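You operate a simulated robot arm through the tools that you are given. There is no shell and no other tool.

Carry out the task below with a simulated two-armed robot. There is one attempt and no reset: what you move stays moved.

Task
Start the converter: pull the red stop button out, INPUT on, RUN once it reads READY, then OUTPUT on.
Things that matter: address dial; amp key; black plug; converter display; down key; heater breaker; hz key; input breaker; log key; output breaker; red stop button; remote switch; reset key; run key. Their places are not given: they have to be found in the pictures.

Only the result counts: the job must be done as asked and must still hold three seconds after the hand-in. Knocking over, shifting, dropping, spilling or breaking anything else fails it.

Robot
Two 7-joint arms with fingered hands on one trunk that stands fixed in place. Base frame: the origin is at the foot of the trunk, x ahead of it, y to its left, z up. Units: m, rad, N and s.
The left shoulder is at [0.06, 0.166, 0.851], the right one opposite. With the tool pointing down near the work surface each hand reaches from about 0.14 to 0.72 m from the base axis, measured 20 degrees to its own side. Payload 5 kg a hand.
The TCP of each hand is the grasp point between the finger pads, 0.032 m short of the fingertips. In the tool frame z runs along the fingers and y along their closing line. The gripper opens to 0.16 m; its body begins 0.089 m behind the TCP. The gripper is a hand of 3 fingers: y runs from the thumb to the fingers, the wrist lies at [0, 0, -0.267] in the tool frame, and closing takes about 1.5 s.
Orientation is that of the tool frame in the base frame, as [roll, pitch, yaw] about the fixed x, y, z axes, in that order (R = Rz(yaw) Ry(pitch) Rx(roll)). With the fingers straight down and closing along the base's y, the tool's x points along the base's -x, its y along +y and its z along -z.

Tools
- The arms move only by the tool apply_moves. It takes "left_plan", "right_plan" or both (then of equal length, played together; a hand with none holds still); each is a list of rows, each a list of 3 entries, a list of its own where there are three numbers: the gripper command, from -1 (fully open) to 1 (shut), values between in proportion, then the shift along the base's x, y, z in m, then the turn, a rotation vector about the base's x, y, z in rad. In form: [[grip, [x, y, z], [rx, ry, rz]], ...]. A call has 1 to 20 rows; each row is the pose to reach, as a shift and turn from the pose commanded when the call began. Each row takes 0.2 s and may step no farther than 0.05 m and 0.15 rad from the row before; otherwise, or with a gripper value out of range, the whole call is refused. A pose out of reach is approached as far as the arm can. The call stops where the force on the tool passes 70 N (or 10 N more than at its start, if that is more) or the arm is blocked; 0.2 s more then pass. Each finger travels about 0.045 m/s and halts on what it meets, pressing with about 27 N; the grip force reading is that of the motor and also rises with nothing between the fingers. The clock runs only during rows and for 0.2 s after the last one: add rows that repeat a pose to give the fingers time. The reply holds the time, the measured pose of the TCP, the force on the tool along the base axes, the opening and the grip force, in the units named above and with some noise, with the torque about the TCP (base axes, N m) and any sound that the robot's microphone picked up.
- Cameras (640 x 400 px; columns grow to the right, rows downward): "scene" is now at [0.0483, -0.0111, 1.4948]; the picture's right is [-0.13, -0.99, 0.00], its down [-0.71, 0.09, -0.70] and it looks along [0.69, -0.09, -0.72] (base axes); focal length 343 px, centre (320, 200). "left" rides on the left gripper at [-0.065, -0.004, -0.116] in its tool frame; the picture's right is [0.06, -1.00, 0.00], its down [0.87, 0.05, -0.49] and it looks along [0.49, 0.03, 0.87] (tool axes); focal length 261 px, centre (320, 200). "right" rides on the right gripper at [0.065, -0.004, -0.116] in its tool frame; the picture's right is [0.06, 1.00, 0.00], its down [-0.87, 0.06, -0.49] and it looks along [-0.49, 0.03, 0.87] (tool axes); focal length 261 px, centre (320, 200).
- grab_frame(camera): a new picture of that camera. It takes no simulated time.
- slide_trunk(by): slides the trunk up (or, below 0, down) by that many m; the arms and the scene camera ride with it, the base frame stays. It gives what a move gives, with no picture.
- hand_shape(shape, hand): the hand has 3 fingers and takes this shape, open, in about a second: jaw (thumb against the fingers, like two jaws); tri (thumb and two fingers); tip (a fingertip pinch); poke (one finger out to press); point (the index stretched); flat (the hand flat); cup (the hand cupped); fist (a fist). The gripper value then closes the fingers along that shape, each until it touches; the sizes above hold for jaw. It gives what a move gives, with no picture.
- turn_head(pan, tilt): turns the head with the scene camera to pan (to the left, within 1.501 rad either way) and tilt (down, from -0.506 to 1.204), counted from straight ahead of the robot. It gives what a move gives.
- pixel_to_xyz(camera, pixels): for up to 12 pixels [column, row] of the newest picture of that camera ("zoom" is the newest enlarged one), the place [x, y, z] in the base frame of the surface seen there, good to about 0.002 m. It takes no simulated time.
- close_up(camera, box): a new picture of the part [left, top, right, bottom] of that camera's present view, enlarged. It takes no simulated time.
- sign_off(): hands the job in; it is judged then, once.

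Open the grippers and draw the arms clear of the work before you hand the job in, unless the task says otherwise.

The tools are called after ">>>" as a command line: name --argument value ..., lists and objects as JSON in quotes. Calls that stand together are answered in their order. apply_moves: Moves the arms, as the interface text tells. Its arguments: {"type":"object","properties":{"left_plan":{"type":"array","items":{"type":"array"}},"right_plan":{"type":"array","items":{"type":"array"}}},"required":[]} The other tools are called the same way: slide_trunk (by) moves the trunk up or down; hand_shape (shape, hand) gives the hand a shape; turn_head (pan, tilt) turns the head that bears the scene camera; grab_frame (camera) takes a picture; pixel_to_xyz (camera, pixels) gives the place of the surface under pixels of a picture; close_up (camera, box) takes an enlarged picture of a part of a camera's view; sign_off () hands the job in.

At the start:

```text
time_s: 0.0
left_position: [0.6806, 0.2821, 0.9495]
left_tcp_rot: [3.141, -0.001, -3.141]
left_ft_force: [-0.4, 0.3, 0.6]
left_wrist_torque: [-0.01, 0.02, 0.0]
left_width: 0.16
left_finger_force: 0.0
left_shape: jaw
right_position: [0.6195, -0.3995, 0.9201]
right_tcp_rot: [-3.141, 0.0, 3.142]
right_ft_force: [0.0, -0.4, -0.2]
right_wrist_torque: [0.01, -0.01, -0.02]
right_width: 0.1598
right_finger_force: 0.0
right_shape: jaw
trunk travel left (down, up): [-0.4, 0.19]
head pan, tilt (commanded): [-0.131, 0.798]
```

scene: 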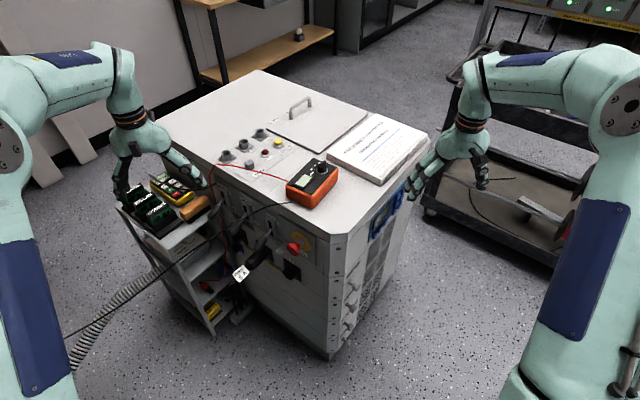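
right: 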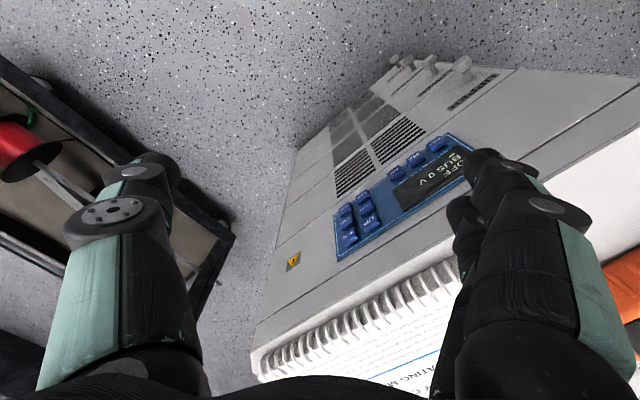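
left: 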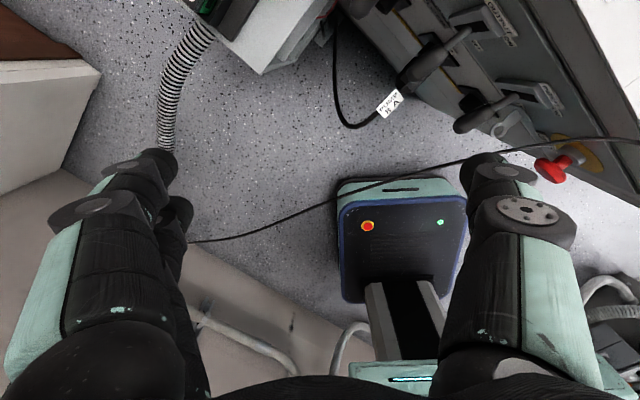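

The scene shows a cabinet with the red stop button near (293,247), breakers on the left front face, and a blue display panel on the right face near (385,215). I take enlarged views of these areas.

>>> close_up --camera "scene" --box '[200, 160, 360, 300]'

>>> close_up --camera "right" --box '[300, 100, 520, 280]'

>>> close_up --camera "left" --box '[360, 0, 640, 200]'

```text
2.86 times, centred on (280, 230) of scene
```

zoom: 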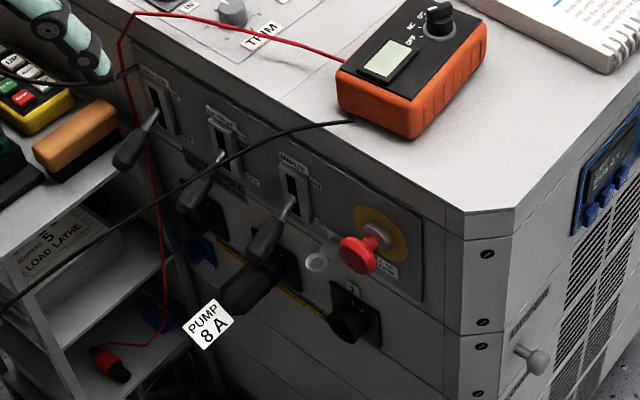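

```text
2.22 times, centred on (410, 190) of right
```

zoom: 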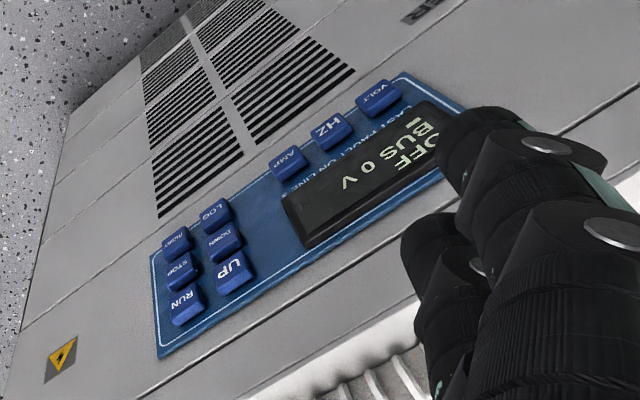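

```text
2.00 times, centred on (500, 100) of left
```

zoom: 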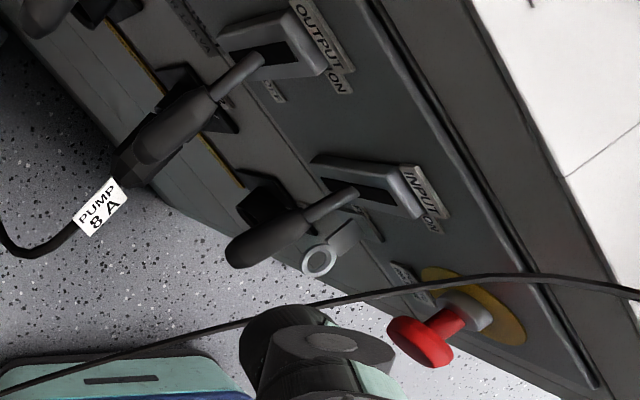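

I get 3D positions of the key elements from the scene picture, and zoom further into the parts.

>>> close_up --camera "scene" --box '[255, 200, 345, 280]'

>>> pixel_to_xyz --camera "scene" --pixels '[[293, 247], [306, 255], [332, 300], [328, 240], [222, 165], [258, 70], [430, 140], [273, 242], [250, 222], [231, 205], [335, 345], [380, 222]]'

>>> close_up --camera "right" --box '[360, 120, 480, 220]'

```text
5.00 times, centred on (300, 240) of scene
```

zoom: 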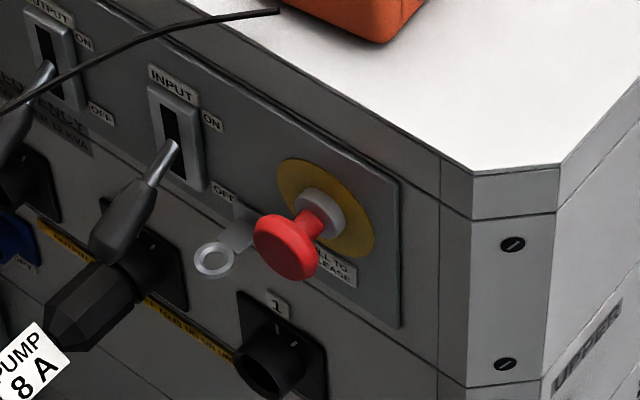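

```text
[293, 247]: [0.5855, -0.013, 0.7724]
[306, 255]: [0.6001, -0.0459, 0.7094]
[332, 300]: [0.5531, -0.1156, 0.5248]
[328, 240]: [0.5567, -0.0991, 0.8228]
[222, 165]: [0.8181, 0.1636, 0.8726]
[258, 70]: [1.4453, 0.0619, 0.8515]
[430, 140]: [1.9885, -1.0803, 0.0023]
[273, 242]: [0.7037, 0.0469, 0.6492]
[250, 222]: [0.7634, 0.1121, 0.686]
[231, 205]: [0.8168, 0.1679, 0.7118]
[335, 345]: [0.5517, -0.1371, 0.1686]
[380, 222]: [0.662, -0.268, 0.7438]
```

```text
4.00 times, centred on (420, 170) of right
```

zoom: 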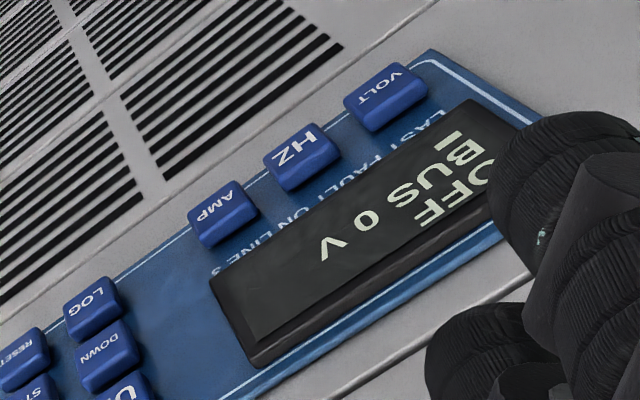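

I collect more accurate points on the front panel via the zoom picture: panel corners, breaker slots, lever tips, stop button.

>>> close_up --camera "scene" --box '[255, 200, 345, 280]'

>>> pixel_to_xyz --camera "zoom" --pixels '[[290, 250], [315, 212], [290, 170], [365, 245], [390, 310], [385, 190], [215, 175], [175, 150], [125, 205], [165, 110], [212, 258], [240, 230]]'

>>> pixel_to_xyz --camera "zoom" --pixels '[[115, 235], [140, 185], [165, 155], [200, 190], [155, 85], [70, 110], [40, 10], [280, 10], [120, 50], [30, 95], [15, 115], [275, 345]]'

```text
5.00 times, centred on (300, 240) of scene
```

zoom: 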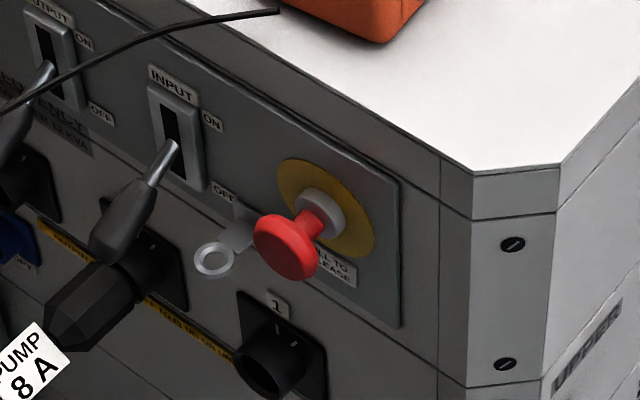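

```text
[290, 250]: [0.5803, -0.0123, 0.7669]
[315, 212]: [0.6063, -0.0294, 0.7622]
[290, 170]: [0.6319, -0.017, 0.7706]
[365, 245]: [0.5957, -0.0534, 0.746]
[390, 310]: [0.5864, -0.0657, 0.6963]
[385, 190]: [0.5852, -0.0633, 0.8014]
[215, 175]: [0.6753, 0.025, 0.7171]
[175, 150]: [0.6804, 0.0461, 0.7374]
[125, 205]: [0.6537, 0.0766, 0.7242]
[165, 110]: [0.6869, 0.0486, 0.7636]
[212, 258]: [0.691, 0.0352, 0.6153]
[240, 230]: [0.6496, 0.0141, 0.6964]
```

```text
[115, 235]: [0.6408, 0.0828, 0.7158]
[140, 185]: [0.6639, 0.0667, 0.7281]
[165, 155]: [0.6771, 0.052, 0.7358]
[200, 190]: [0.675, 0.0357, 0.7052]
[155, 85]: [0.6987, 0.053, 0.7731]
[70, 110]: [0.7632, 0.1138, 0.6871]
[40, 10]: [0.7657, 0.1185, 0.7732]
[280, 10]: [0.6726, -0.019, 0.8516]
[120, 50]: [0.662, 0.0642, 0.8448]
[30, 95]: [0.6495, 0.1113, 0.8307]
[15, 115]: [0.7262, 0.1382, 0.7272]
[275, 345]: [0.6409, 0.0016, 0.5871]
```

I locate the black cable crossing in front of the panel, the red lead, and the shelf items, so that the left arm stays clear of them.

>>> close_up --camera "scene" --box '[40, 160, 300, 340]'

>>> pixel_to_xyz --camera "scene" --pixels '[[290, 203], [270, 213], [240, 228], [212, 244], [180, 264], [150, 281], [120, 300], [90, 323], [240, 272], [263, 250], [258, 255], [150, 220]]'

```text
2.22 times, centred on (170, 250) of scene
```

zoom: 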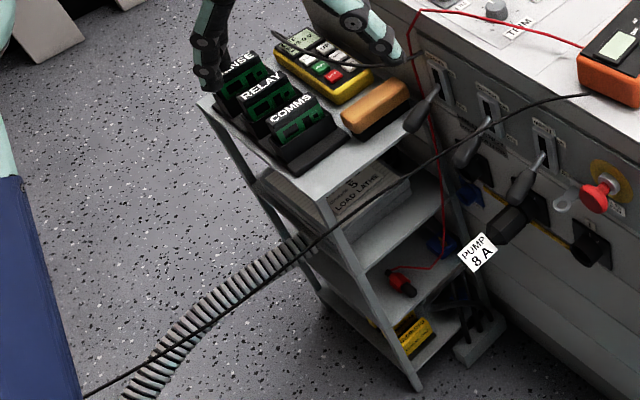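

```text
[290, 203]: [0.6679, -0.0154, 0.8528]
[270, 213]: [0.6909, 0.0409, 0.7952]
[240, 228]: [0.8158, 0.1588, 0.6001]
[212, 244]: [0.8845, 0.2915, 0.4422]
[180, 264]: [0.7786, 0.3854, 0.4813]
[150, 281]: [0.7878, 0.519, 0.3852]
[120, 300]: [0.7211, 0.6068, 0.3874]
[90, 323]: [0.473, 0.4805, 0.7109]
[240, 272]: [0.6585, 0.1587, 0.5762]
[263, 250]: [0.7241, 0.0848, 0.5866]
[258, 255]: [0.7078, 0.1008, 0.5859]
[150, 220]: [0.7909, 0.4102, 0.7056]
```

The cable runs from the cabinet's top edge (290,203) out to about (90,323), so I keep the left hand on the robot's side of it. I locate the display panel keys through the right camera, then rotate the left hand to point horizontally.

>>> close_up --camera "right" --box '[320, 120, 480, 270]'

>>> pixel_to_xyz --camera "right" --pixels '[[348, 239], [344, 224], [343, 209], [370, 222], [367, 209], [360, 195], [394, 172], [416, 156], [438, 143], [395, 235], [330, 190], [425, 178]]'

>>> apply_moves --left_plan '[[-1, [-0.007, 0, 0], [0, -0.1428, 0]], [-1, [-0.014, 0, 0], [0, -0.2856, 0]], [-1, [-0.021, 0, 0], [0, -0.4284, 0]], [-1, [-0.028, 0, 0], [0, -0.5712, 0]], [-1, [-0.035, 0, 0], [0, -0.714, 0]], [-1, [-0.042, 0, 0], [0, -0.8568, 0]], [-1, [-0.049, 0, 0], [0, -0.9996, 0]], [-1, [-0.056, 0, 0], [0, -1.1424, 0]], [-1, [-0.063, 0, 0], [0, -1.2852, 0]], [-1, [-0.07, 0, 0], [0, -1.428, 0]], [-1, [-0.077, 0, 0], [0, -1.5708, 0]]]'

```text
2.67 times, centred on (400, 195) of right
```

zoom: 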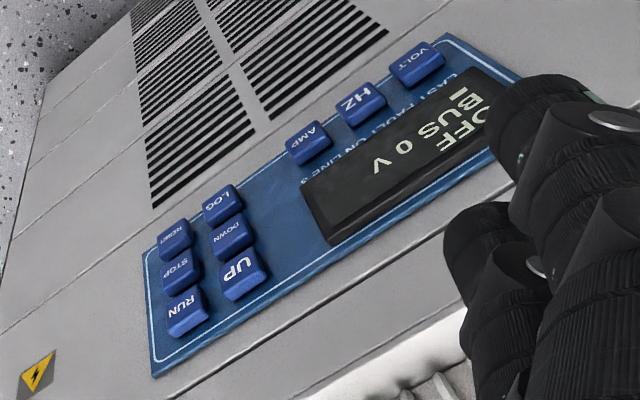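

```text
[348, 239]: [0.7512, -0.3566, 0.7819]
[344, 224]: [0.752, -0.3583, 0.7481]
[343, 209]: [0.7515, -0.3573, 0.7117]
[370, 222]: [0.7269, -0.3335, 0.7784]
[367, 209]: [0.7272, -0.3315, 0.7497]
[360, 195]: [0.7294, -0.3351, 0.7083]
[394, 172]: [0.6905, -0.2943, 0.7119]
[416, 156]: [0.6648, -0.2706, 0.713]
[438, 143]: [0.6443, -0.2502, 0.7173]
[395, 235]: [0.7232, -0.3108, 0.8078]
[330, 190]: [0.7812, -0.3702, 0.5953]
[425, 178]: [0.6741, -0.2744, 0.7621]
```

```text
time_s: 2.4
left_position: [0.6095, 0.2843, 0.9476]
left_tcp_rot: [-2.127, 1.568, -2.124]
left_ft_force: [-0.9, 0.1, 0.7]
left_wrist_torque: [0.01, 0.03, 0.01]
left_width: 0.1599
left_finger_force: 0.0
left_shape: jaw
left hand out of reach, approached as far as the arm can: row 11
right_position: [0.619, -0.3998, 0.9209]
right_tcp_rot: [-3.139, 0.0, 3.141]
right_ft_force: [-0.3, 0.7, -0.4]
right_wrist_torque: [-0.02, 0.03, 0.0]
right_width: 0.1599
right_finger_force: 0.0
right_shape: jaw
trunk travel left (down, up): [-0.4, 0.19]
head pan, tilt (commanded): [-0.131, 0.798]
```

The left hand now points forward (slightly limited on the last row). Next I yaw it toward the panel by about -0.78 rad while shifting in front of the stop button, still at z 0.95.

>>> apply_moves --left_plan '[[-1, [-0.015, -0.03, 0], [0, 0, -0.13]], [-1, [-0.03, -0.07, 0], [0, 0, -0.26]], [-1, [-0.045, -0.11, 0], [0, 0, -0.39]], [-1, [-0.06, -0.15, 0], [0, 0, -0.52]], [-1, [-0.075, -0.19, 0], [0, 0, -0.65]], [-1, [-0.09, -0.228, 0], [0, 0, -0.779]]]'

>>> grab_frame --camera "left"

>>> grab_frame --camera "scene"

```text
time_s: 3.8
left_position: [0.5343, 0.0559, 0.9441]
left_tcp_rot: [0.678, 1.57, -0.105]
left_ft_force: [0.1, 0.2, 0.1]
left_wrist_torque: [-0.03, 0.01, 0.02]
left_width: 0.1601
left_finger_force: 0.1
left_shape: jaw
left hand out of reach, approached as far as the arm can: row 1, 2, 3, 4, 5, 6
right_position: [0.619, -0.4002, 0.9206]
right_tcp_rot: [3.141, 0.001, 3.14]
right_ft_force: [1.0, 0.3, 0.1]
right_wrist_torque: [0.0, -0.01, -0.02]
right_width: 0.1597
right_finger_force: 0.0
right_shape: jaw
trunk travel left (down, up): [-0.4, 0.19]
head pan, tilt (commanded): [-0.131, 0.798]
```

```text
taken
```

left: 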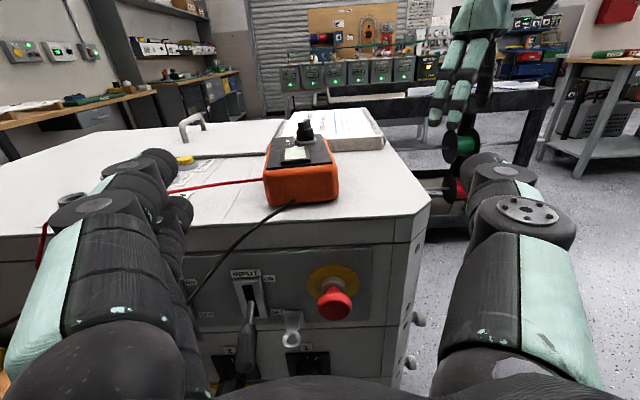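

```text
taken
```

scene: 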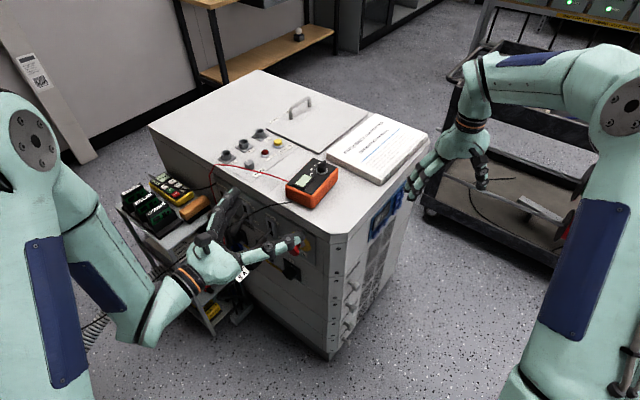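

The left camera gives a clear front view: the stop button at (333,300), INPUT breaker lever at (250,300), and a tab with a ring near (290,335). I enlarge that part.

>>> close_up --camera "left" --box '[180, 240, 400, 400]'

>>> pixel_to_xyz --camera "left" --pixels '[[333, 303], [333, 290], [332, 268], [311, 280], [357, 285], [332, 318], [372, 250], [374, 312], [290, 338], [291, 320], [244, 290], [258, 285]]'

```text
2.50 times, centred on (290, 320) of left
```

zoom: 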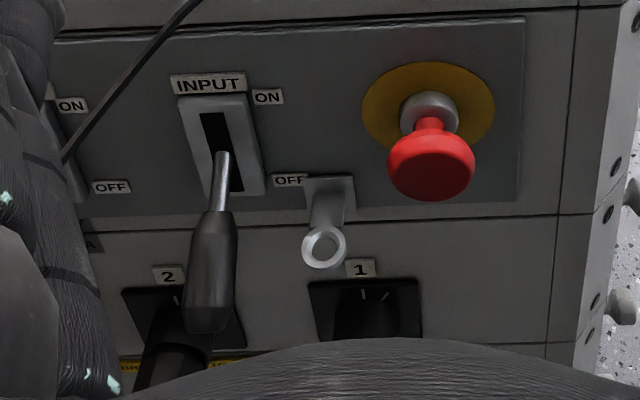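

```text
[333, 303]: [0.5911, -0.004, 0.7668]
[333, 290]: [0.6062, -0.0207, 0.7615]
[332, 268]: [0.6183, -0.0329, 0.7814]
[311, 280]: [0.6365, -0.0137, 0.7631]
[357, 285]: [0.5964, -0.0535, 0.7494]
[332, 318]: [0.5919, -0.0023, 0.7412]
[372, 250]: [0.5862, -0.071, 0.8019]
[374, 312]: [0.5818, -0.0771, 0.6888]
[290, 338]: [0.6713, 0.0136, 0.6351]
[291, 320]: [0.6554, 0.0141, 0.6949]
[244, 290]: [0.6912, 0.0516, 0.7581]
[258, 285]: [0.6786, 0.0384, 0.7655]
```

I zoom the scene view around the left arm to see where the black cable runs relative to the forearm and elbow.

>>> close_up --camera "scene" --box '[0, 160, 320, 400]'

>>> pixel_to_xyz --camera "scene" --pixels '[[150, 320], [110, 290], [70, 230], [200, 275], [240, 212], [264, 207], [290, 203], [180, 290]]'

```text
1.67 times, centred on (160, 280) of scene
```

zoom: 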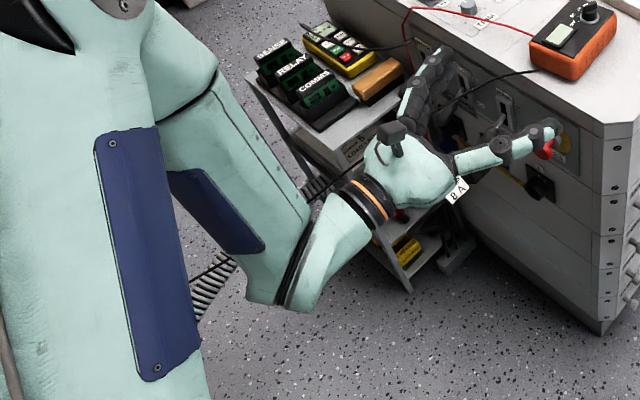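

```text
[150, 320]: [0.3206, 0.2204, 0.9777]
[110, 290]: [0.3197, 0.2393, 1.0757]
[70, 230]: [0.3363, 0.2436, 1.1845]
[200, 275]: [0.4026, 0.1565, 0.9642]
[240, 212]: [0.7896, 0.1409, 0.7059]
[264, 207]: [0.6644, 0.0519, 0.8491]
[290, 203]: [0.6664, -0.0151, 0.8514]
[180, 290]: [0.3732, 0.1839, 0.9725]
```

The forearm comes down steeply from above at about (0.33,0.24), roughly 0.2 m from the cable, so lowering is safe. I lower the left hand to z≈0.80 in front of the button while half-closing the fingers.

>>> apply_moves --left_plan '[[-0.8, [0.003, 0.002, -0.02], [0, 0, 0]], [-0.5, [0.005, 0.003, -0.05], [0, 0, 0]], [-0.2, [0.007, 0.004, -0.08], [0, 0, 0]], [0.0, [0.009, 0.005, -0.115], [0, 0, 0]], [0.1, [0.011, 0.006, -0.15], [0, 0, 0]], [0.1, [0.011, 0.006, -0.15], [0, 0, 0]], [0.1, [0.011, 0.006, -0.15], [0, 0, 0]], [0.1, [0.011, 0.006, -0.15], [0, 0, 0]]]'

>>> grab_frame --camera "left"

>>> grab_frame --camera "scene"

```text
time_s: 5.6
left_position: [0.5473, 0.064, 0.7926]
left_tcp_rot: [1.335, 1.569, 0.556]
left_ft_force: [0.3, -0.2, -1.3]
left_wrist_torque: [-0.02, -0.01, 0.01]
left_width: 0.0728
left_finger_force: 0.0
left_shape: jaw
right_position: [0.6191, -0.3989, 0.9203]
right_tcp_rot: [-3.141, 0.001, 3.141]
right_ft_force: [-0.3, -0.1, 0.0]
right_wrist_torque: [0.0, -0.02, 0.02]
right_width: 0.1597
right_finger_force: 0.0
right_shape: jaw
trunk travel left (down, up): [-0.4, 0.19]
head pan, tilt (commanded): [-0.131, 0.798]
```

```text
taken
```

left: 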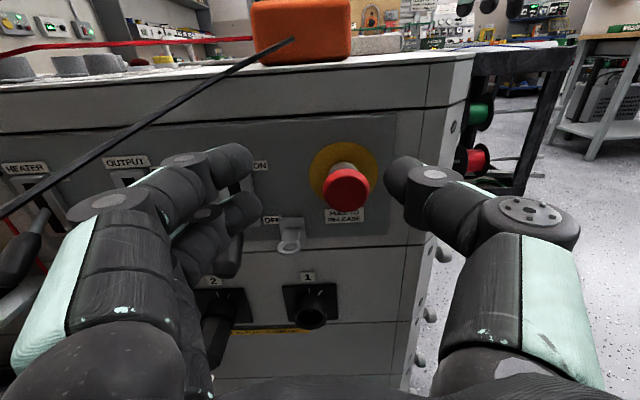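

```text
taken
```

scene: 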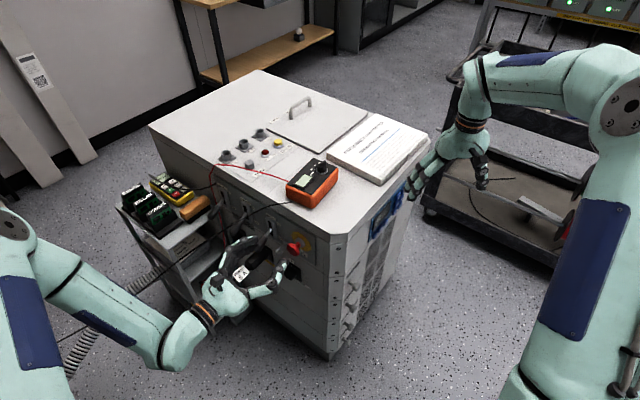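

The left hand is now at u≈0.05, 0.12 m off the panel, with the button at (346,188). I refine the button and lever positions from this closer view.

>>> close_up --camera "left" --box '[220, 110, 420, 260]'

>>> pixel_to_xyz --camera "left" --pixels '[[346, 188], [330, 188], [362, 188], [346, 204], [346, 176], [344, 149], [314, 170], [376, 165], [290, 243], [290, 225], [250, 178], [260, 215]]'

>>> pixel_to_xyz --camera "scene" --pixels '[[130, 285], [140, 280], [160, 269], [60, 290], [100, 305], [150, 335], [180, 352], [210, 310]]'

```text
2.67 times, centred on (320, 185) of left
```

zoom: 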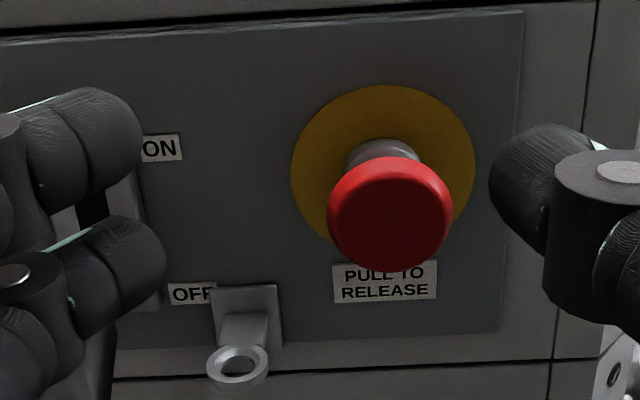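

```text
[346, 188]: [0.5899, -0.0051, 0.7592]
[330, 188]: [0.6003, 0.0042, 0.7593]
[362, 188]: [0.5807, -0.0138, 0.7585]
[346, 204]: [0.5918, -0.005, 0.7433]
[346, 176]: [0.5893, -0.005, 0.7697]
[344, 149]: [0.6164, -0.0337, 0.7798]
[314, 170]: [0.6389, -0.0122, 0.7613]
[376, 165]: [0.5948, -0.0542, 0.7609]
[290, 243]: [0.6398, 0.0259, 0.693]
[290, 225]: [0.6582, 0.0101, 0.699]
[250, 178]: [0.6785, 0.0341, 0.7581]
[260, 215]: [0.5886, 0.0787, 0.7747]
```

```text
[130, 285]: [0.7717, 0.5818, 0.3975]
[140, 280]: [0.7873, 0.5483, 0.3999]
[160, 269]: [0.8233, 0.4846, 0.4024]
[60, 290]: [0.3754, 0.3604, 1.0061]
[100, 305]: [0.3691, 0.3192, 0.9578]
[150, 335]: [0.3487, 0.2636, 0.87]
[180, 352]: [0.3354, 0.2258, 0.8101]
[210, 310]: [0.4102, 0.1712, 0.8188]
```

The cap centre is at about (0.590,-0.005,0.757), 40 mm wide. To keep the fingers clear of the INPUT lever and ring tab I roll the hand about 35° (fingers up-left, thumb down-right) and align it with the button axis at 0.10 m from the panel.

>>> apply_moves --left_plan '[[0.1, [0, -0.005, -0.005], [0.0854, -0.0842, 0]], [0.1, [0, -0.01, -0.013], [0.1709, -0.1685, 0]], [0.1, [-0.001, -0.015, -0.02], [0.2563, -0.2527, 0]], [0.1, [-0.001, -0.02, -0.028], [0.3418, -0.337, 0]], [0.1, [-0.0014, -0.0255, -0.0356], [0.4272, -0.4212, 0]], [0.1, [-0.0014, -0.0255, -0.0356], [0.4272, -0.4212, 0]]]'

>>> grab_frame --camera "left"

>>> grab_frame --camera "scene"

```text
time_s: 7.0
left_position: [0.5463, 0.0382, 0.7577]
left_tcp_rot: [1.57, 0.967, 0.793]
left_ft_force: [-0.4, -0.4, 0.0]
left_wrist_torque: [0.01, 0.02, -0.03]
left_width: 0.0725
left_finger_force: 0.0
left_shape: jaw
right_position: [0.6179, -0.3993, 0.9208]
right_tcp_rot: [-3.139, 0.0, 3.14]
right_ft_force: [-0.2, 0.5, -0.2]
right_wrist_torque: [-0.05, -0.01, 0.0]
right_width: 0.1598
right_finger_force: 0.1
right_shape: jaw
trunk travel left (down, up): [-0.4, 0.19]
head pan, tilt (commanded): [-0.131, 0.798]
```

```text
taken
```

left: 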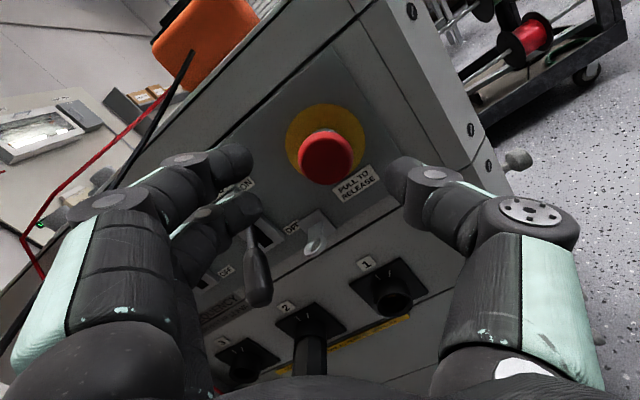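

```text
taken
```

scene: 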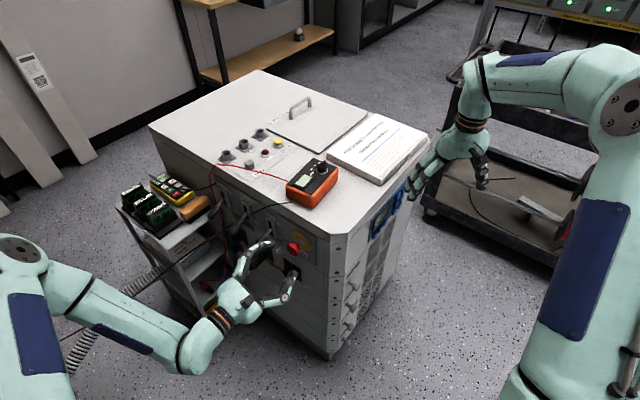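

The button appears at (325,158), within about 3 mm of the tool axis. I correct that and advance to about 0.06 m from the panel, then check clearance.

>>> apply_moves --left_plan '[[0.1, [0.008, -0.011, -0.002], [0, 0, 0]], [0.1, [0.018, -0.021, -0.002], [0, 0, 0]], [0.1, [0.0266, -0.0298, -0.002], [0, 0, 0]], [0.1, [0.0266, -0.0298, -0.002], [0, 0, 0]]]'

>>> grab_frame --camera "left"

>>> close_up --camera "scene" --box '[200, 190, 360, 310]'

```text
time_s: 8.0
left_position: [0.5734, 0.0077, 0.7545]
left_tcp_rot: [1.572, 0.971, 0.792]
left_ft_force: [-0.8, -0.3, 0.7]
left_wrist_torque: [-0.02, 0.03, 0.01]
left_width: 0.0727
left_finger_force: 0.0
left_shape: jaw
right_position: [0.6181, -0.4005, 0.9195]
right_tcp_rot: [-3.14, 0.0, 3.14]
right_ft_force: [0.0, -0.6, -0.5]
right_wrist_torque: [0.03, 0.04, 0.02]
right_width: 0.1598
right_finger_force: 0.1
right_shape: jaw
trunk travel left (down, up): [-0.4, 0.19]
head pan, tilt (commanded): [-0.131, 0.798]
```

```text
taken
```

left: 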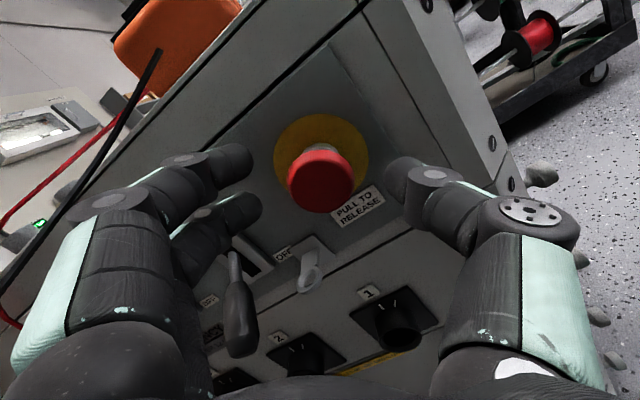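

```text
3.33 times, centred on (280, 250) of scene
```

zoom: 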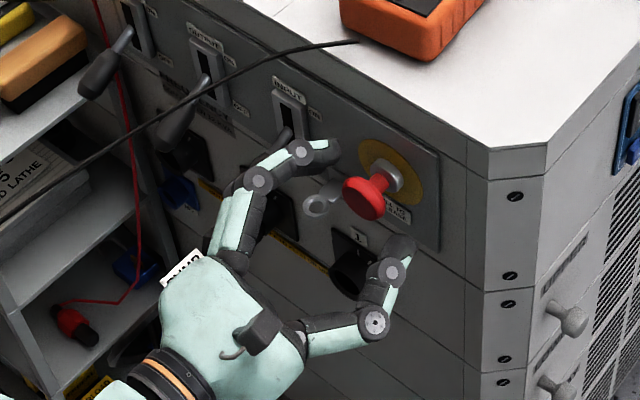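

Well aligned: button at (322,180), lever and tab clear of the fingers. I advance about 0.02 m so the cap sits between the finger pads, then close the fingers.

>>> apply_moves --left_plan '[[0.1, [0.0074, -0.0073, 0], [0, 0, 0]], [0.1, [0.0148, -0.0146, 0], [0, 0, 0]], [0.1, [0.0148, -0.0146, 0], [0, 0, 0]]]'

>>> apply_moves --left_plan '[[0.3, [0, 0, 0], [0, 0, 0]], [0.5, [0, 0, 0], [0, 0, 0]], [0.7, [0, 0, 0], [0, 0, 0]], [1.0, [0, 0, 0], [0, 0, 0]], [1.0, [0, 0, 0], [0, 0, 0]], [1.0, [0, 0, 0], [0, 0, 0]], [1.0, [0, 0, 0], [0, 0, 0]], [1.0, [0, 0, 0], [0, 0, 0]]]'

>>> grab_frame --camera "left"

```text
time_s: 8.8
left_position: [0.5875, -0.0071, 0.755]
left_tcp_rot: [1.572, 0.97, 0.793]
left_ft_force: [0.6, 0.6, 0.9]
left_wrist_torque: [-0.02, 0.0, 0.0]
left_width: 0.0724
left_finger_force: 0.1
left_shape: jaw
right_position: [0.6176, -0.399, 0.9202]
right_tcp_rot: [3.14, 0.0, 3.138]
right_ft_force: [0.0, 0.8, -0.4]
right_wrist_torque: [-0.01, -0.01, 0.01]
right_width: 0.16
right_finger_force: 0.0
right_shape: jaw
trunk travel left (down, up): [-0.4, 0.19]
head pan, tilt (commanded): [-0.131, 0.798]
```

```text
time_s: 10.6
left_position: [0.5881, -0.0088, 0.7552]
left_tcp_rot: [1.575, 0.972, 0.793]
left_ft_force: [-1.9, -9.2, -5.2]
left_wrist_torque: [0.03, 0.05, 0.1]
left_width: 0.017
left_finger_force: 26.9
left_shape: jaw
right_position: [0.618, -0.4007, 0.9198]
right_tcp_rot: [3.141, 0.0, 3.141]
right_ft_force: [0.3, 0.4, -0.3]
right_wrist_torque: [-0.05, 0.03, 0.01]
right_width: 0.1599
right_finger_force: 0.1
right_shape: jaw
trunk travel left (down, up): [-0.4, 0.19]
head pan, tilt (commanded): [-0.131, 0.798]
```

```text
taken
```

left: 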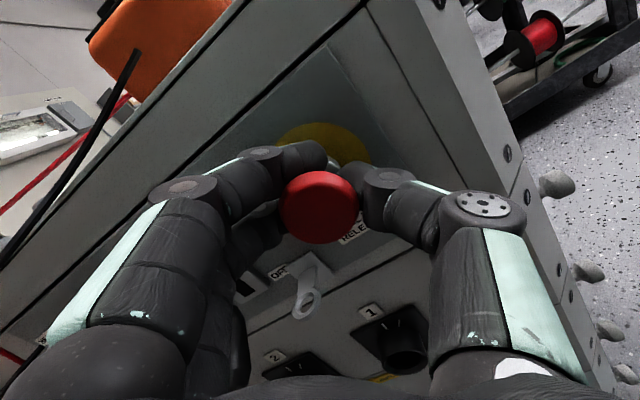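

The fingers have closed behind the cap (width 0.017, force 26.9). I pull straight out along the panel normal in small steps.

>>> apply_moves --left_plan '[[1.0, [-0.0036, 0.0035, 0], [0, 0, 0]], [1.0, [-0.0071, 0.007, 0], [0, 0, 0]], [1.0, [-0.0107, 0.0105, 0], [0, 0, 0]], [1.0, [-0.0142, 0.014, 0], [0, 0, 0]], [1.0, [-0.0142, 0.014, 0], [0, 0, 0]]]'

>>> grab_frame --camera "left"

>>> close_up --camera "scene" --box '[230, 200, 350, 290]'

```text
time_s: 11.4
left_position: [0.5828, -0.0024, 0.7562]
left_tcp_rot: [1.569, 0.976, 0.789]
left_ft_force: [43.7, -59.2, -17.7]
left_wrist_torque: [0.16, 0.17, -0.31]
left_width: 0.0124
left_finger_force: 27.1
left_shape: jaw
right_position: [0.6249, -0.3978, 0.917]
right_tcp_rot: [3.142, -0.004, -3.136]
right_ft_force: [0.5, -0.1, -0.1]
right_wrist_torque: [-0.03, 0.01, 0.01]
right_width: 0.16
right_finger_force: 0.0
right_shape: jaw
trunk travel left (down, up): [-0.4, 0.19]
head pan, tilt (commanded): [-0.131, 0.798]
stopped in row 3 (left hand): the force on the tool passed its limit at 76 N (the readings are from after the stop); the commanded pose is now the measured one
```

```text
taken
```

left: 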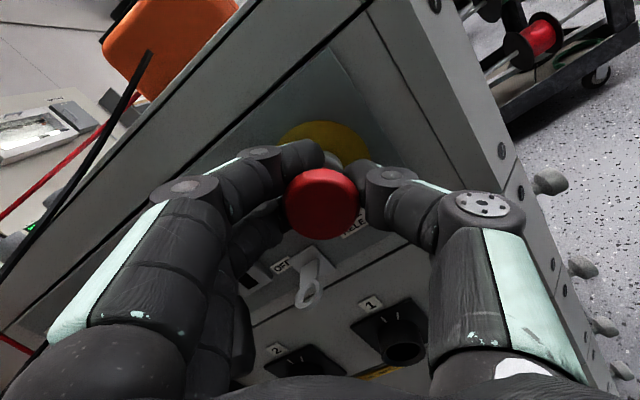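

```text
4.44 times, centred on (290, 245) of scene
```

zoom: 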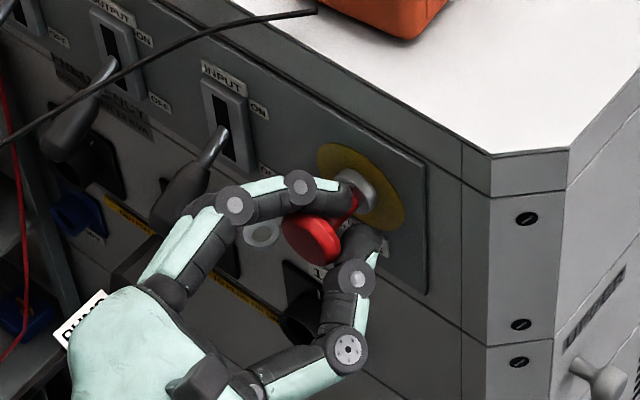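

The pull stopped at 76 N after about 8 mm of travel. I check whether the cap has moved out by measuring it.

>>> pixel_to_xyz --camera "left" --pixels '[[322, 200], [310, 210], [335, 205], [322, 220]]'

>>> pixel_to_xyz --camera "zoom" --pixels '[[310, 240], [300, 240], [360, 190], [345, 210]]'

>>> close_up --camera "right" --box '[360, 100, 500, 220]'

```text
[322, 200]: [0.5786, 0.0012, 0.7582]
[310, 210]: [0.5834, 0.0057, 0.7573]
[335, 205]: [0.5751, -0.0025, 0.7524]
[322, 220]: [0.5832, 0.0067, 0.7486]
```

```text
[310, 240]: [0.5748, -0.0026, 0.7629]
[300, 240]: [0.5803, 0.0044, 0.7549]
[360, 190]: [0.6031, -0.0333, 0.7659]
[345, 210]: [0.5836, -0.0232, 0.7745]
```

```text
3.33 times, centred on (430, 160) of right
```

zoom: 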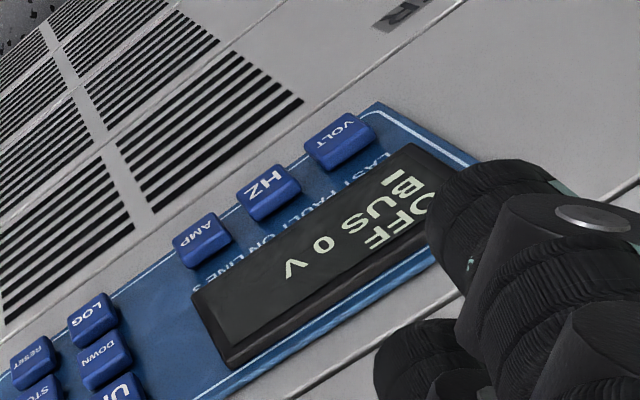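

The cap front moved from 38 mm to about 50 mm off the panel, so the button has come out against its stop. I ease the tension slightly, open the fingers and check that it stays out.

>>> apply_moves --left_plan '[[1.0, [0, 0, 0], [0, 0, 0]], [0.6, [0, 0, 0], [0, 0, 0]], [0.3, [0, 0, 0], [0, 0, 0]], [0.1, [0, 0, 0], [0, 0, 0]], [0.05, [0, 0, 0], [0, 0, 0]], [0.05, [0, 0, 0], [0, 0, 0]], [0.05, [0, 0, 0], [0, 0, 0]], [0.05, [0, 0, 0], [0, 0, 0]]]'

>>> grab_frame --camera "left"

>>> pixel_to_xyz --camera "left" --pixels '[[322, 200], [310, 205], [335, 200], [322, 215]]'

```text
time_s: 13.2
left_position: [0.5805, 0.0036, 0.7566]
left_tcp_rot: [1.564, 0.973, 0.789]
left_ft_force: [0.1, 0.6, -0.8]
left_wrist_torque: [0.0, 0.0, -0.03]
left_width: 0.0754
left_finger_force: 0.0
left_shape: jaw
right_position: [0.6201, -0.3965, 0.9199]
right_tcp_rot: [3.141, 0.001, -3.139]
right_ft_force: [-0.5, 0.1, -1.0]
right_wrist_torque: [-0.02, 0.01, -0.01]
right_width: 0.1599
right_finger_force: 0.0
right_shape: jaw
trunk travel left (down, up): [-0.4, 0.19]
head pan, tilt (commanded): [-0.131, 0.798]
```

```text
taken
```

left: 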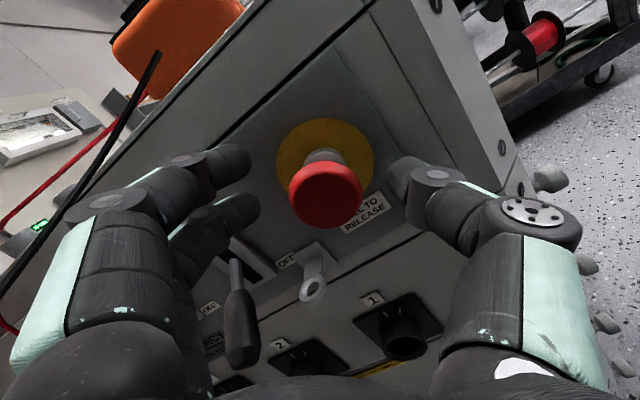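

```text
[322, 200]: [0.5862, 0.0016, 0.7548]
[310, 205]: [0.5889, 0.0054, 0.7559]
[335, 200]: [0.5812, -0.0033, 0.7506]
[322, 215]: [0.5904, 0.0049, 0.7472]
```

The cap now stands about 46 mm out (was 38 mm) after release. I retreat along the normal and check it from the scene camera too.

>>> apply_moves --left_plan '[[0.05, [-0.0142, 0.014, 0], [0, 0, 0]], [0.05, [-0.0285, 0.0281, 0], [0, 0, 0]], [0.05, [-0.0427, 0.0421, 0], [0, 0, 0]], [0.05, [-0.0427, 0.0421, 0], [0, 0, 0]]]'

>>> grab_frame --camera "left"

>>> close_up --camera "scene" --box '[255, 200, 345, 280]'

>>> pixel_to_xyz --camera "zoom" --pixels '[[285, 250], [280, 260], [275, 245], [365, 245], [385, 190]]'

```text
time_s: 14.2
left_position: [0.5376, 0.045, 0.758]
left_tcp_rot: [1.562, 0.97, 0.786]
left_ft_force: [0.7, 0.9, 0.0]
left_wrist_torque: [-0.02, -0.02, -0.01]
left_width: 0.0751
left_finger_force: 0.1
left_shape: jaw
right_position: [0.62, -0.3979, 0.9193]
right_tcp_rot: [3.141, -0.001, -3.138]
right_ft_force: [-0.2, 0.9, -0.7]
right_wrist_torque: [0.03, -0.01, 0.01]
right_width: 0.1598
right_finger_force: 0.1
right_shape: jaw
trunk travel left (down, up): [-0.4, 0.19]
head pan, tilt (commanded): [-0.131, 0.798]
```

```text
taken
```

left: 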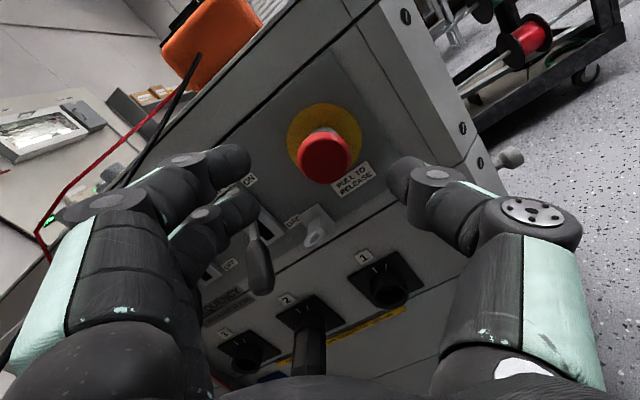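

```text
5.00 times, centred on (300, 240) of scene
```

zoom: 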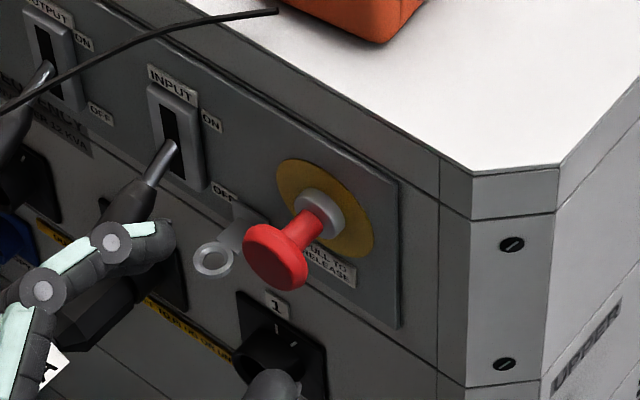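

```text
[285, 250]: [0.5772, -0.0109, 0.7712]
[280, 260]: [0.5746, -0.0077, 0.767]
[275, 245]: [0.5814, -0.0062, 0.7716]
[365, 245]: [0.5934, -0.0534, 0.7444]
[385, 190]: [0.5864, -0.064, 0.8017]
```

The button stands visibly farther out and stays. Next is INPUT: I try the single-finger "poke" shape for the left hand after backing off a little, to see its geometry.

>>> apply_moves --left_plan '[[0.05, [-0.0107, 0.0105, 0.0], [-0.1, 0.0986, 0]], [0.05, [-0.0142, 0.014, 0.0], [-0.2, 0.197, 0]], [0.05, [-0.0142, 0.014, 0.0], [-0.3, 0.296, 0]], [0.05, [-0.0142, 0.014, 0.0], [-0.4272, 0.4212, 0]]]'

>>> hand_shape --shape "poke" --hand "left"

>>> grab_frame --camera "left"

>>> close_up --camera "scene" --box '[160, 200, 340, 340]'

```text
refused: row 4 steps farther than a row can; nothing moved
```

```text
time_s: 15.1
left_position: [0.5367, 0.0453, 0.7577]
left_tcp_rot: [1.564, 0.97, 0.788]
left_ft_force: [0.0, 0.5, -0.8]
left_wrist_torque: [0.0, 0.02, 0.03]
left_width: 0.0002
left_finger_force: 0.1
left_shape: poke
right_position: [0.6212, -0.3978, 0.9207]
right_tcp_rot: [-3.14, 0.001, -3.138]
right_ft_force: [-0.6, -1.3, -0.5]
right_wrist_torque: [0.02, -0.01, -0.01]
right_width: 0.1599
right_finger_force: 0.0
right_shape: jaw
trunk travel left (down, up): [-0.4, 0.19]
head pan, tilt (commanded): [-0.131, 0.798]
```

```text
taken
```

left: 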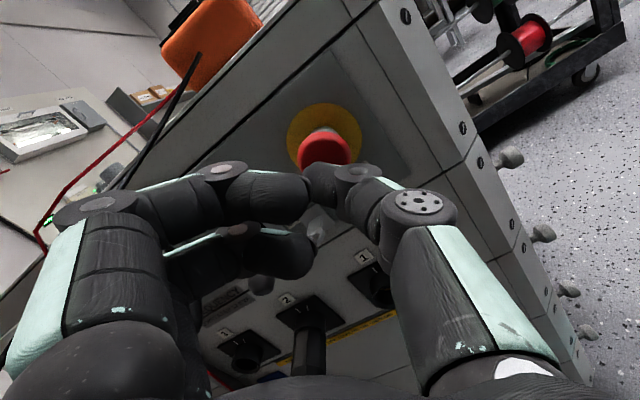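

```text
2.86 times, centred on (250, 270) of scene
```

zoom: 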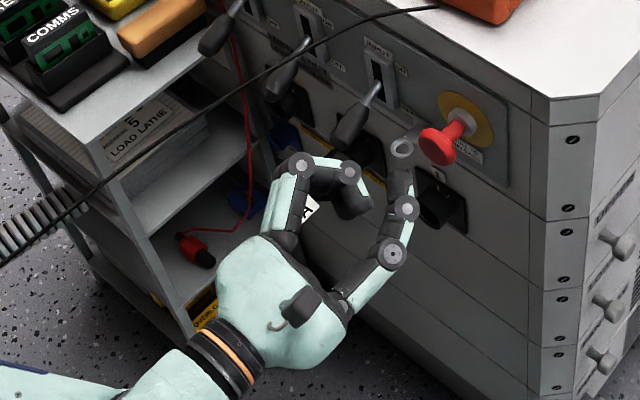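

In "poke" the thumb extends beside the curled fingers. I compare with the "point" shape, which stretches the index.

>>> hand_shape --shape "point" --hand "left"

>>> grab_frame --camera "left"

>>> close_up --camera "scene" --box '[160, 200, 340, 340]'

```text
time_s: 16.0
left_position: [0.5363, 0.0456, 0.7579]
left_tcp_rot: [1.564, 0.971, 0.787]
left_ft_force: [0.2, 0.9, -0.5]
left_wrist_torque: [0.0, -0.01, -0.03]
left_width: 0.0
left_finger_force: 0.0
left_shape: point
right_position: [0.6186, -0.3971, 0.9208]
right_tcp_rot: [3.141, 0.0, -3.138]
right_ft_force: [-0.2, 0.7, -0.3]
right_wrist_torque: [0.01, 0.0, -0.01]
right_width: 0.1599
right_finger_force: 0.0
right_shape: jaw
trunk travel left (down, up): [-0.4, 0.19]
head pan, tilt (commanded): [-0.131, 0.798]
```

```text
taken
```

left: 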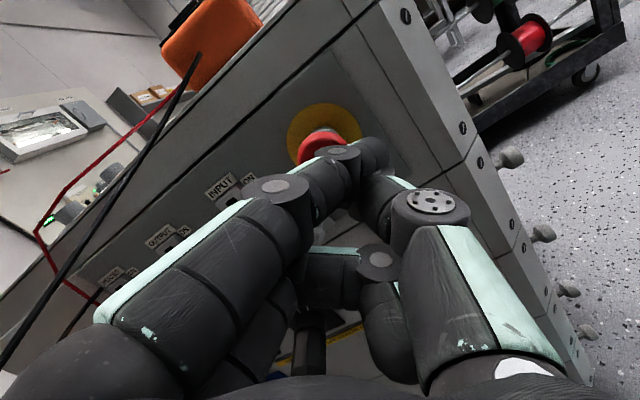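

```text
2.86 times, centred on (250, 270) of scene
```

zoom: 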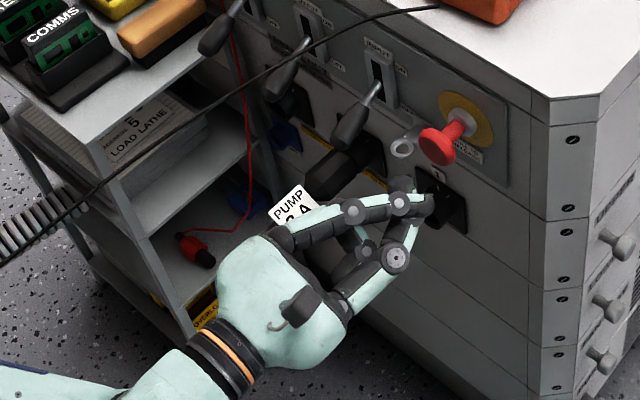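

The "point" index bends across the palm, so a closed jaw "beak" lifting the lever from below looks more robust. I measure the INPUT and OUTPUT levers, sockets, and cable in the newest zoom.

>>> pixel_to_xyz --camera "zoom" --pixels '[[377, 85], [365, 105], [355, 120], [345, 138], [338, 148], [303, 42], [290, 65], [280, 85], [270, 98], [345, 165], [325, 185], [445, 210]]'

>>> pixel_to_xyz --camera "zoom" --pixels '[[430, 8], [400, 14], [370, 23], [340, 34], [300, 53], [250, 82], [200, 114], [150, 147], [100, 182], [50, 222], [20, 245], [235, 10]]'

```text
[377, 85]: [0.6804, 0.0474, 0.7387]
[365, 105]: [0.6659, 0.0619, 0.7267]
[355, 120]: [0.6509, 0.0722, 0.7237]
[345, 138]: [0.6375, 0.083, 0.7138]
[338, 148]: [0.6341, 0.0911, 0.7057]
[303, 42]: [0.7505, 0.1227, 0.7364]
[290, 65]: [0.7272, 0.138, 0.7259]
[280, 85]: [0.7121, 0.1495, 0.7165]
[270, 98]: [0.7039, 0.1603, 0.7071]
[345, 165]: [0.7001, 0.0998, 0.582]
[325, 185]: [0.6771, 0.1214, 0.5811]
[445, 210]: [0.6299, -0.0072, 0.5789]
```

```text
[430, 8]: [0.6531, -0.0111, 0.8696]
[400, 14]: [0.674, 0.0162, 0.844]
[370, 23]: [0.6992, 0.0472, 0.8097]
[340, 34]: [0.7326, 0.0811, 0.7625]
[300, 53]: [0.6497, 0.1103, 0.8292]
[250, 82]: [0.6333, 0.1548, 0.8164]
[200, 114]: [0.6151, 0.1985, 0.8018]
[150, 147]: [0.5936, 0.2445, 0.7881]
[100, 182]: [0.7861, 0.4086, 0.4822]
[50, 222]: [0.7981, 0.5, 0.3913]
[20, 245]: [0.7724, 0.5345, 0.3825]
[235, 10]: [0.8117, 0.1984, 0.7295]
```

Cable height is 0.79–0.83 m near the levers; INPUT handle ends at about (0.634,0.091,0.705), OUTPUT handle at (0.704,0.160,0.707). I back off, return to the jaw shape and close it into a beak, rolling level again.

>>> apply_moves --left_plan '[[-1, [-0.0107, 0.0105, 0.0], [0, 0, 0]], [-1, [-0.0214, 0.021, 0.0], [0, 0, 0]], [-1, [-0.0214, 0.021, 0.0], [0, 0, 0]]]'

>>> hand_shape --shape "jaw" --hand "left"

>>> apply_moves --left_plan '[[-0.6, [0, 0, -0.01], [-0.1, 0.0986, 0]], [-0.2, [0, 0, -0.03], [-0.2, 0.1972, 0]], [0.2, [0, 0, -0.05], [-0.3, 0.2958, 0]], [0.6, [0, 0, -0.07], [-0.4, 0.3944, 0]], [1, [0, 0, -0.09], [-0.427, 0.421, 0]], [1, [0, 0, -0.11], [-0.427, 0.421, 0]], [1, [0, 0, -0.128], [-0.427, 0.421, 0]], [1, [0, 0, -0.128], [-0.427, 0.421, 0]], [1, [0, 0, -0.128], [-0.427, 0.421, 0]]]'

>>> grab_frame --camera "left"

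>>> grab_frame --camera "scene"

```text
time_s: 16.8
left_position: [0.5133, 0.0665, 0.7589]
left_tcp_rot: [1.564, 0.972, 0.79]
left_ft_force: [-0.2, -0.7, 0.1]
left_wrist_torque: [-0.01, 0.0, -0.01]
left_width: 0.0
left_finger_force: 0.0
left_shape: point
right_position: [0.6209, -0.3962, 0.9206]
right_tcp_rot: [-3.141, 0.0, -3.139]
right_ft_force: [0.9, -0.5, 0.2]
right_wrist_torque: [0.0, 0.0, 0.01]
right_width: 0.16
right_finger_force: 0.0
right_shape: jaw
trunk travel left (down, up): [-0.4, 0.19]
head pan, tilt (commanded): [-0.131, 0.798]
```

```text
time_s: 17.7
left_position: [0.5147, 0.0661, 0.7571]
left_tcp_rot: [1.563, 0.97, 0.788]
left_ft_force: [-0.3, 0.0, -0.1]
left_wrist_torque: [0.01, 0.0, 0.02]
left_width: 0.1094
left_finger_force: 0.0
left_shape: jaw
right_position: [0.6208, -0.3966, 0.9208]
right_tcp_rot: [3.141, 0.0, -3.139]
right_ft_force: [0.6, -0.8, 0.2]
right_wrist_torque: [-0.01, 0.01, 0.01]
right_width: 0.1598
right_finger_force: 0.1
right_shape: jaw
trunk travel left (down, up): [-0.4, 0.19]
head pan, tilt (commanded): [-0.131, 0.798]
```

```text
time_s: 19.7
left_position: [0.5144, 0.0688, 0.6299]
left_tcp_rot: [0.395, 1.568, -0.38]
left_ft_force: [0.6, 0.2, -0.5]
left_wrist_torque: [-0.02, -0.04, -0.01]
left_width: 0.0
left_finger_force: 26.9
left_shape: jaw
right_position: [0.6194, -0.3976, 0.92]
right_tcp_rot: [3.141, 0.0, -3.137]
right_ft_force: [-0.1, -0.1, -0.6]
right_wrist_torque: [0.0, 0.01, -0.04]
right_width: 0.16
right_finger_force: 0.0
right_shape: jaw
trunk travel left (down, up): [-0.4, 0.19]
head pan, tilt (commanded): [-0.131, 0.798]
```

```text
taken
```

left: 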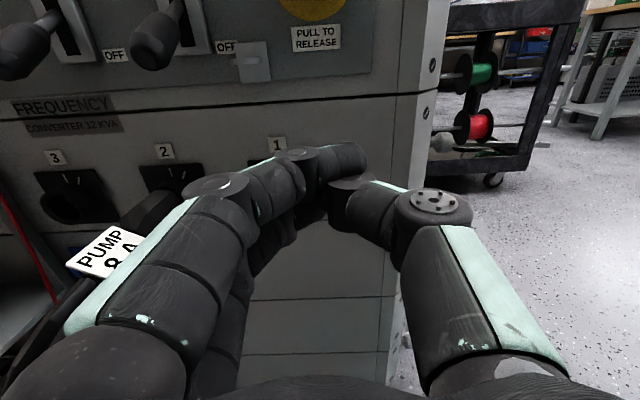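

```text
taken
```

scene: 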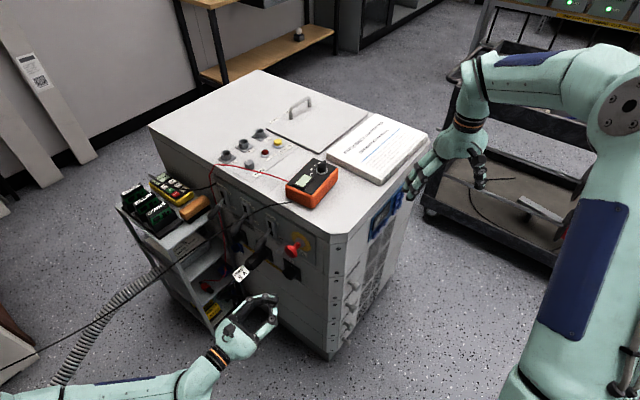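

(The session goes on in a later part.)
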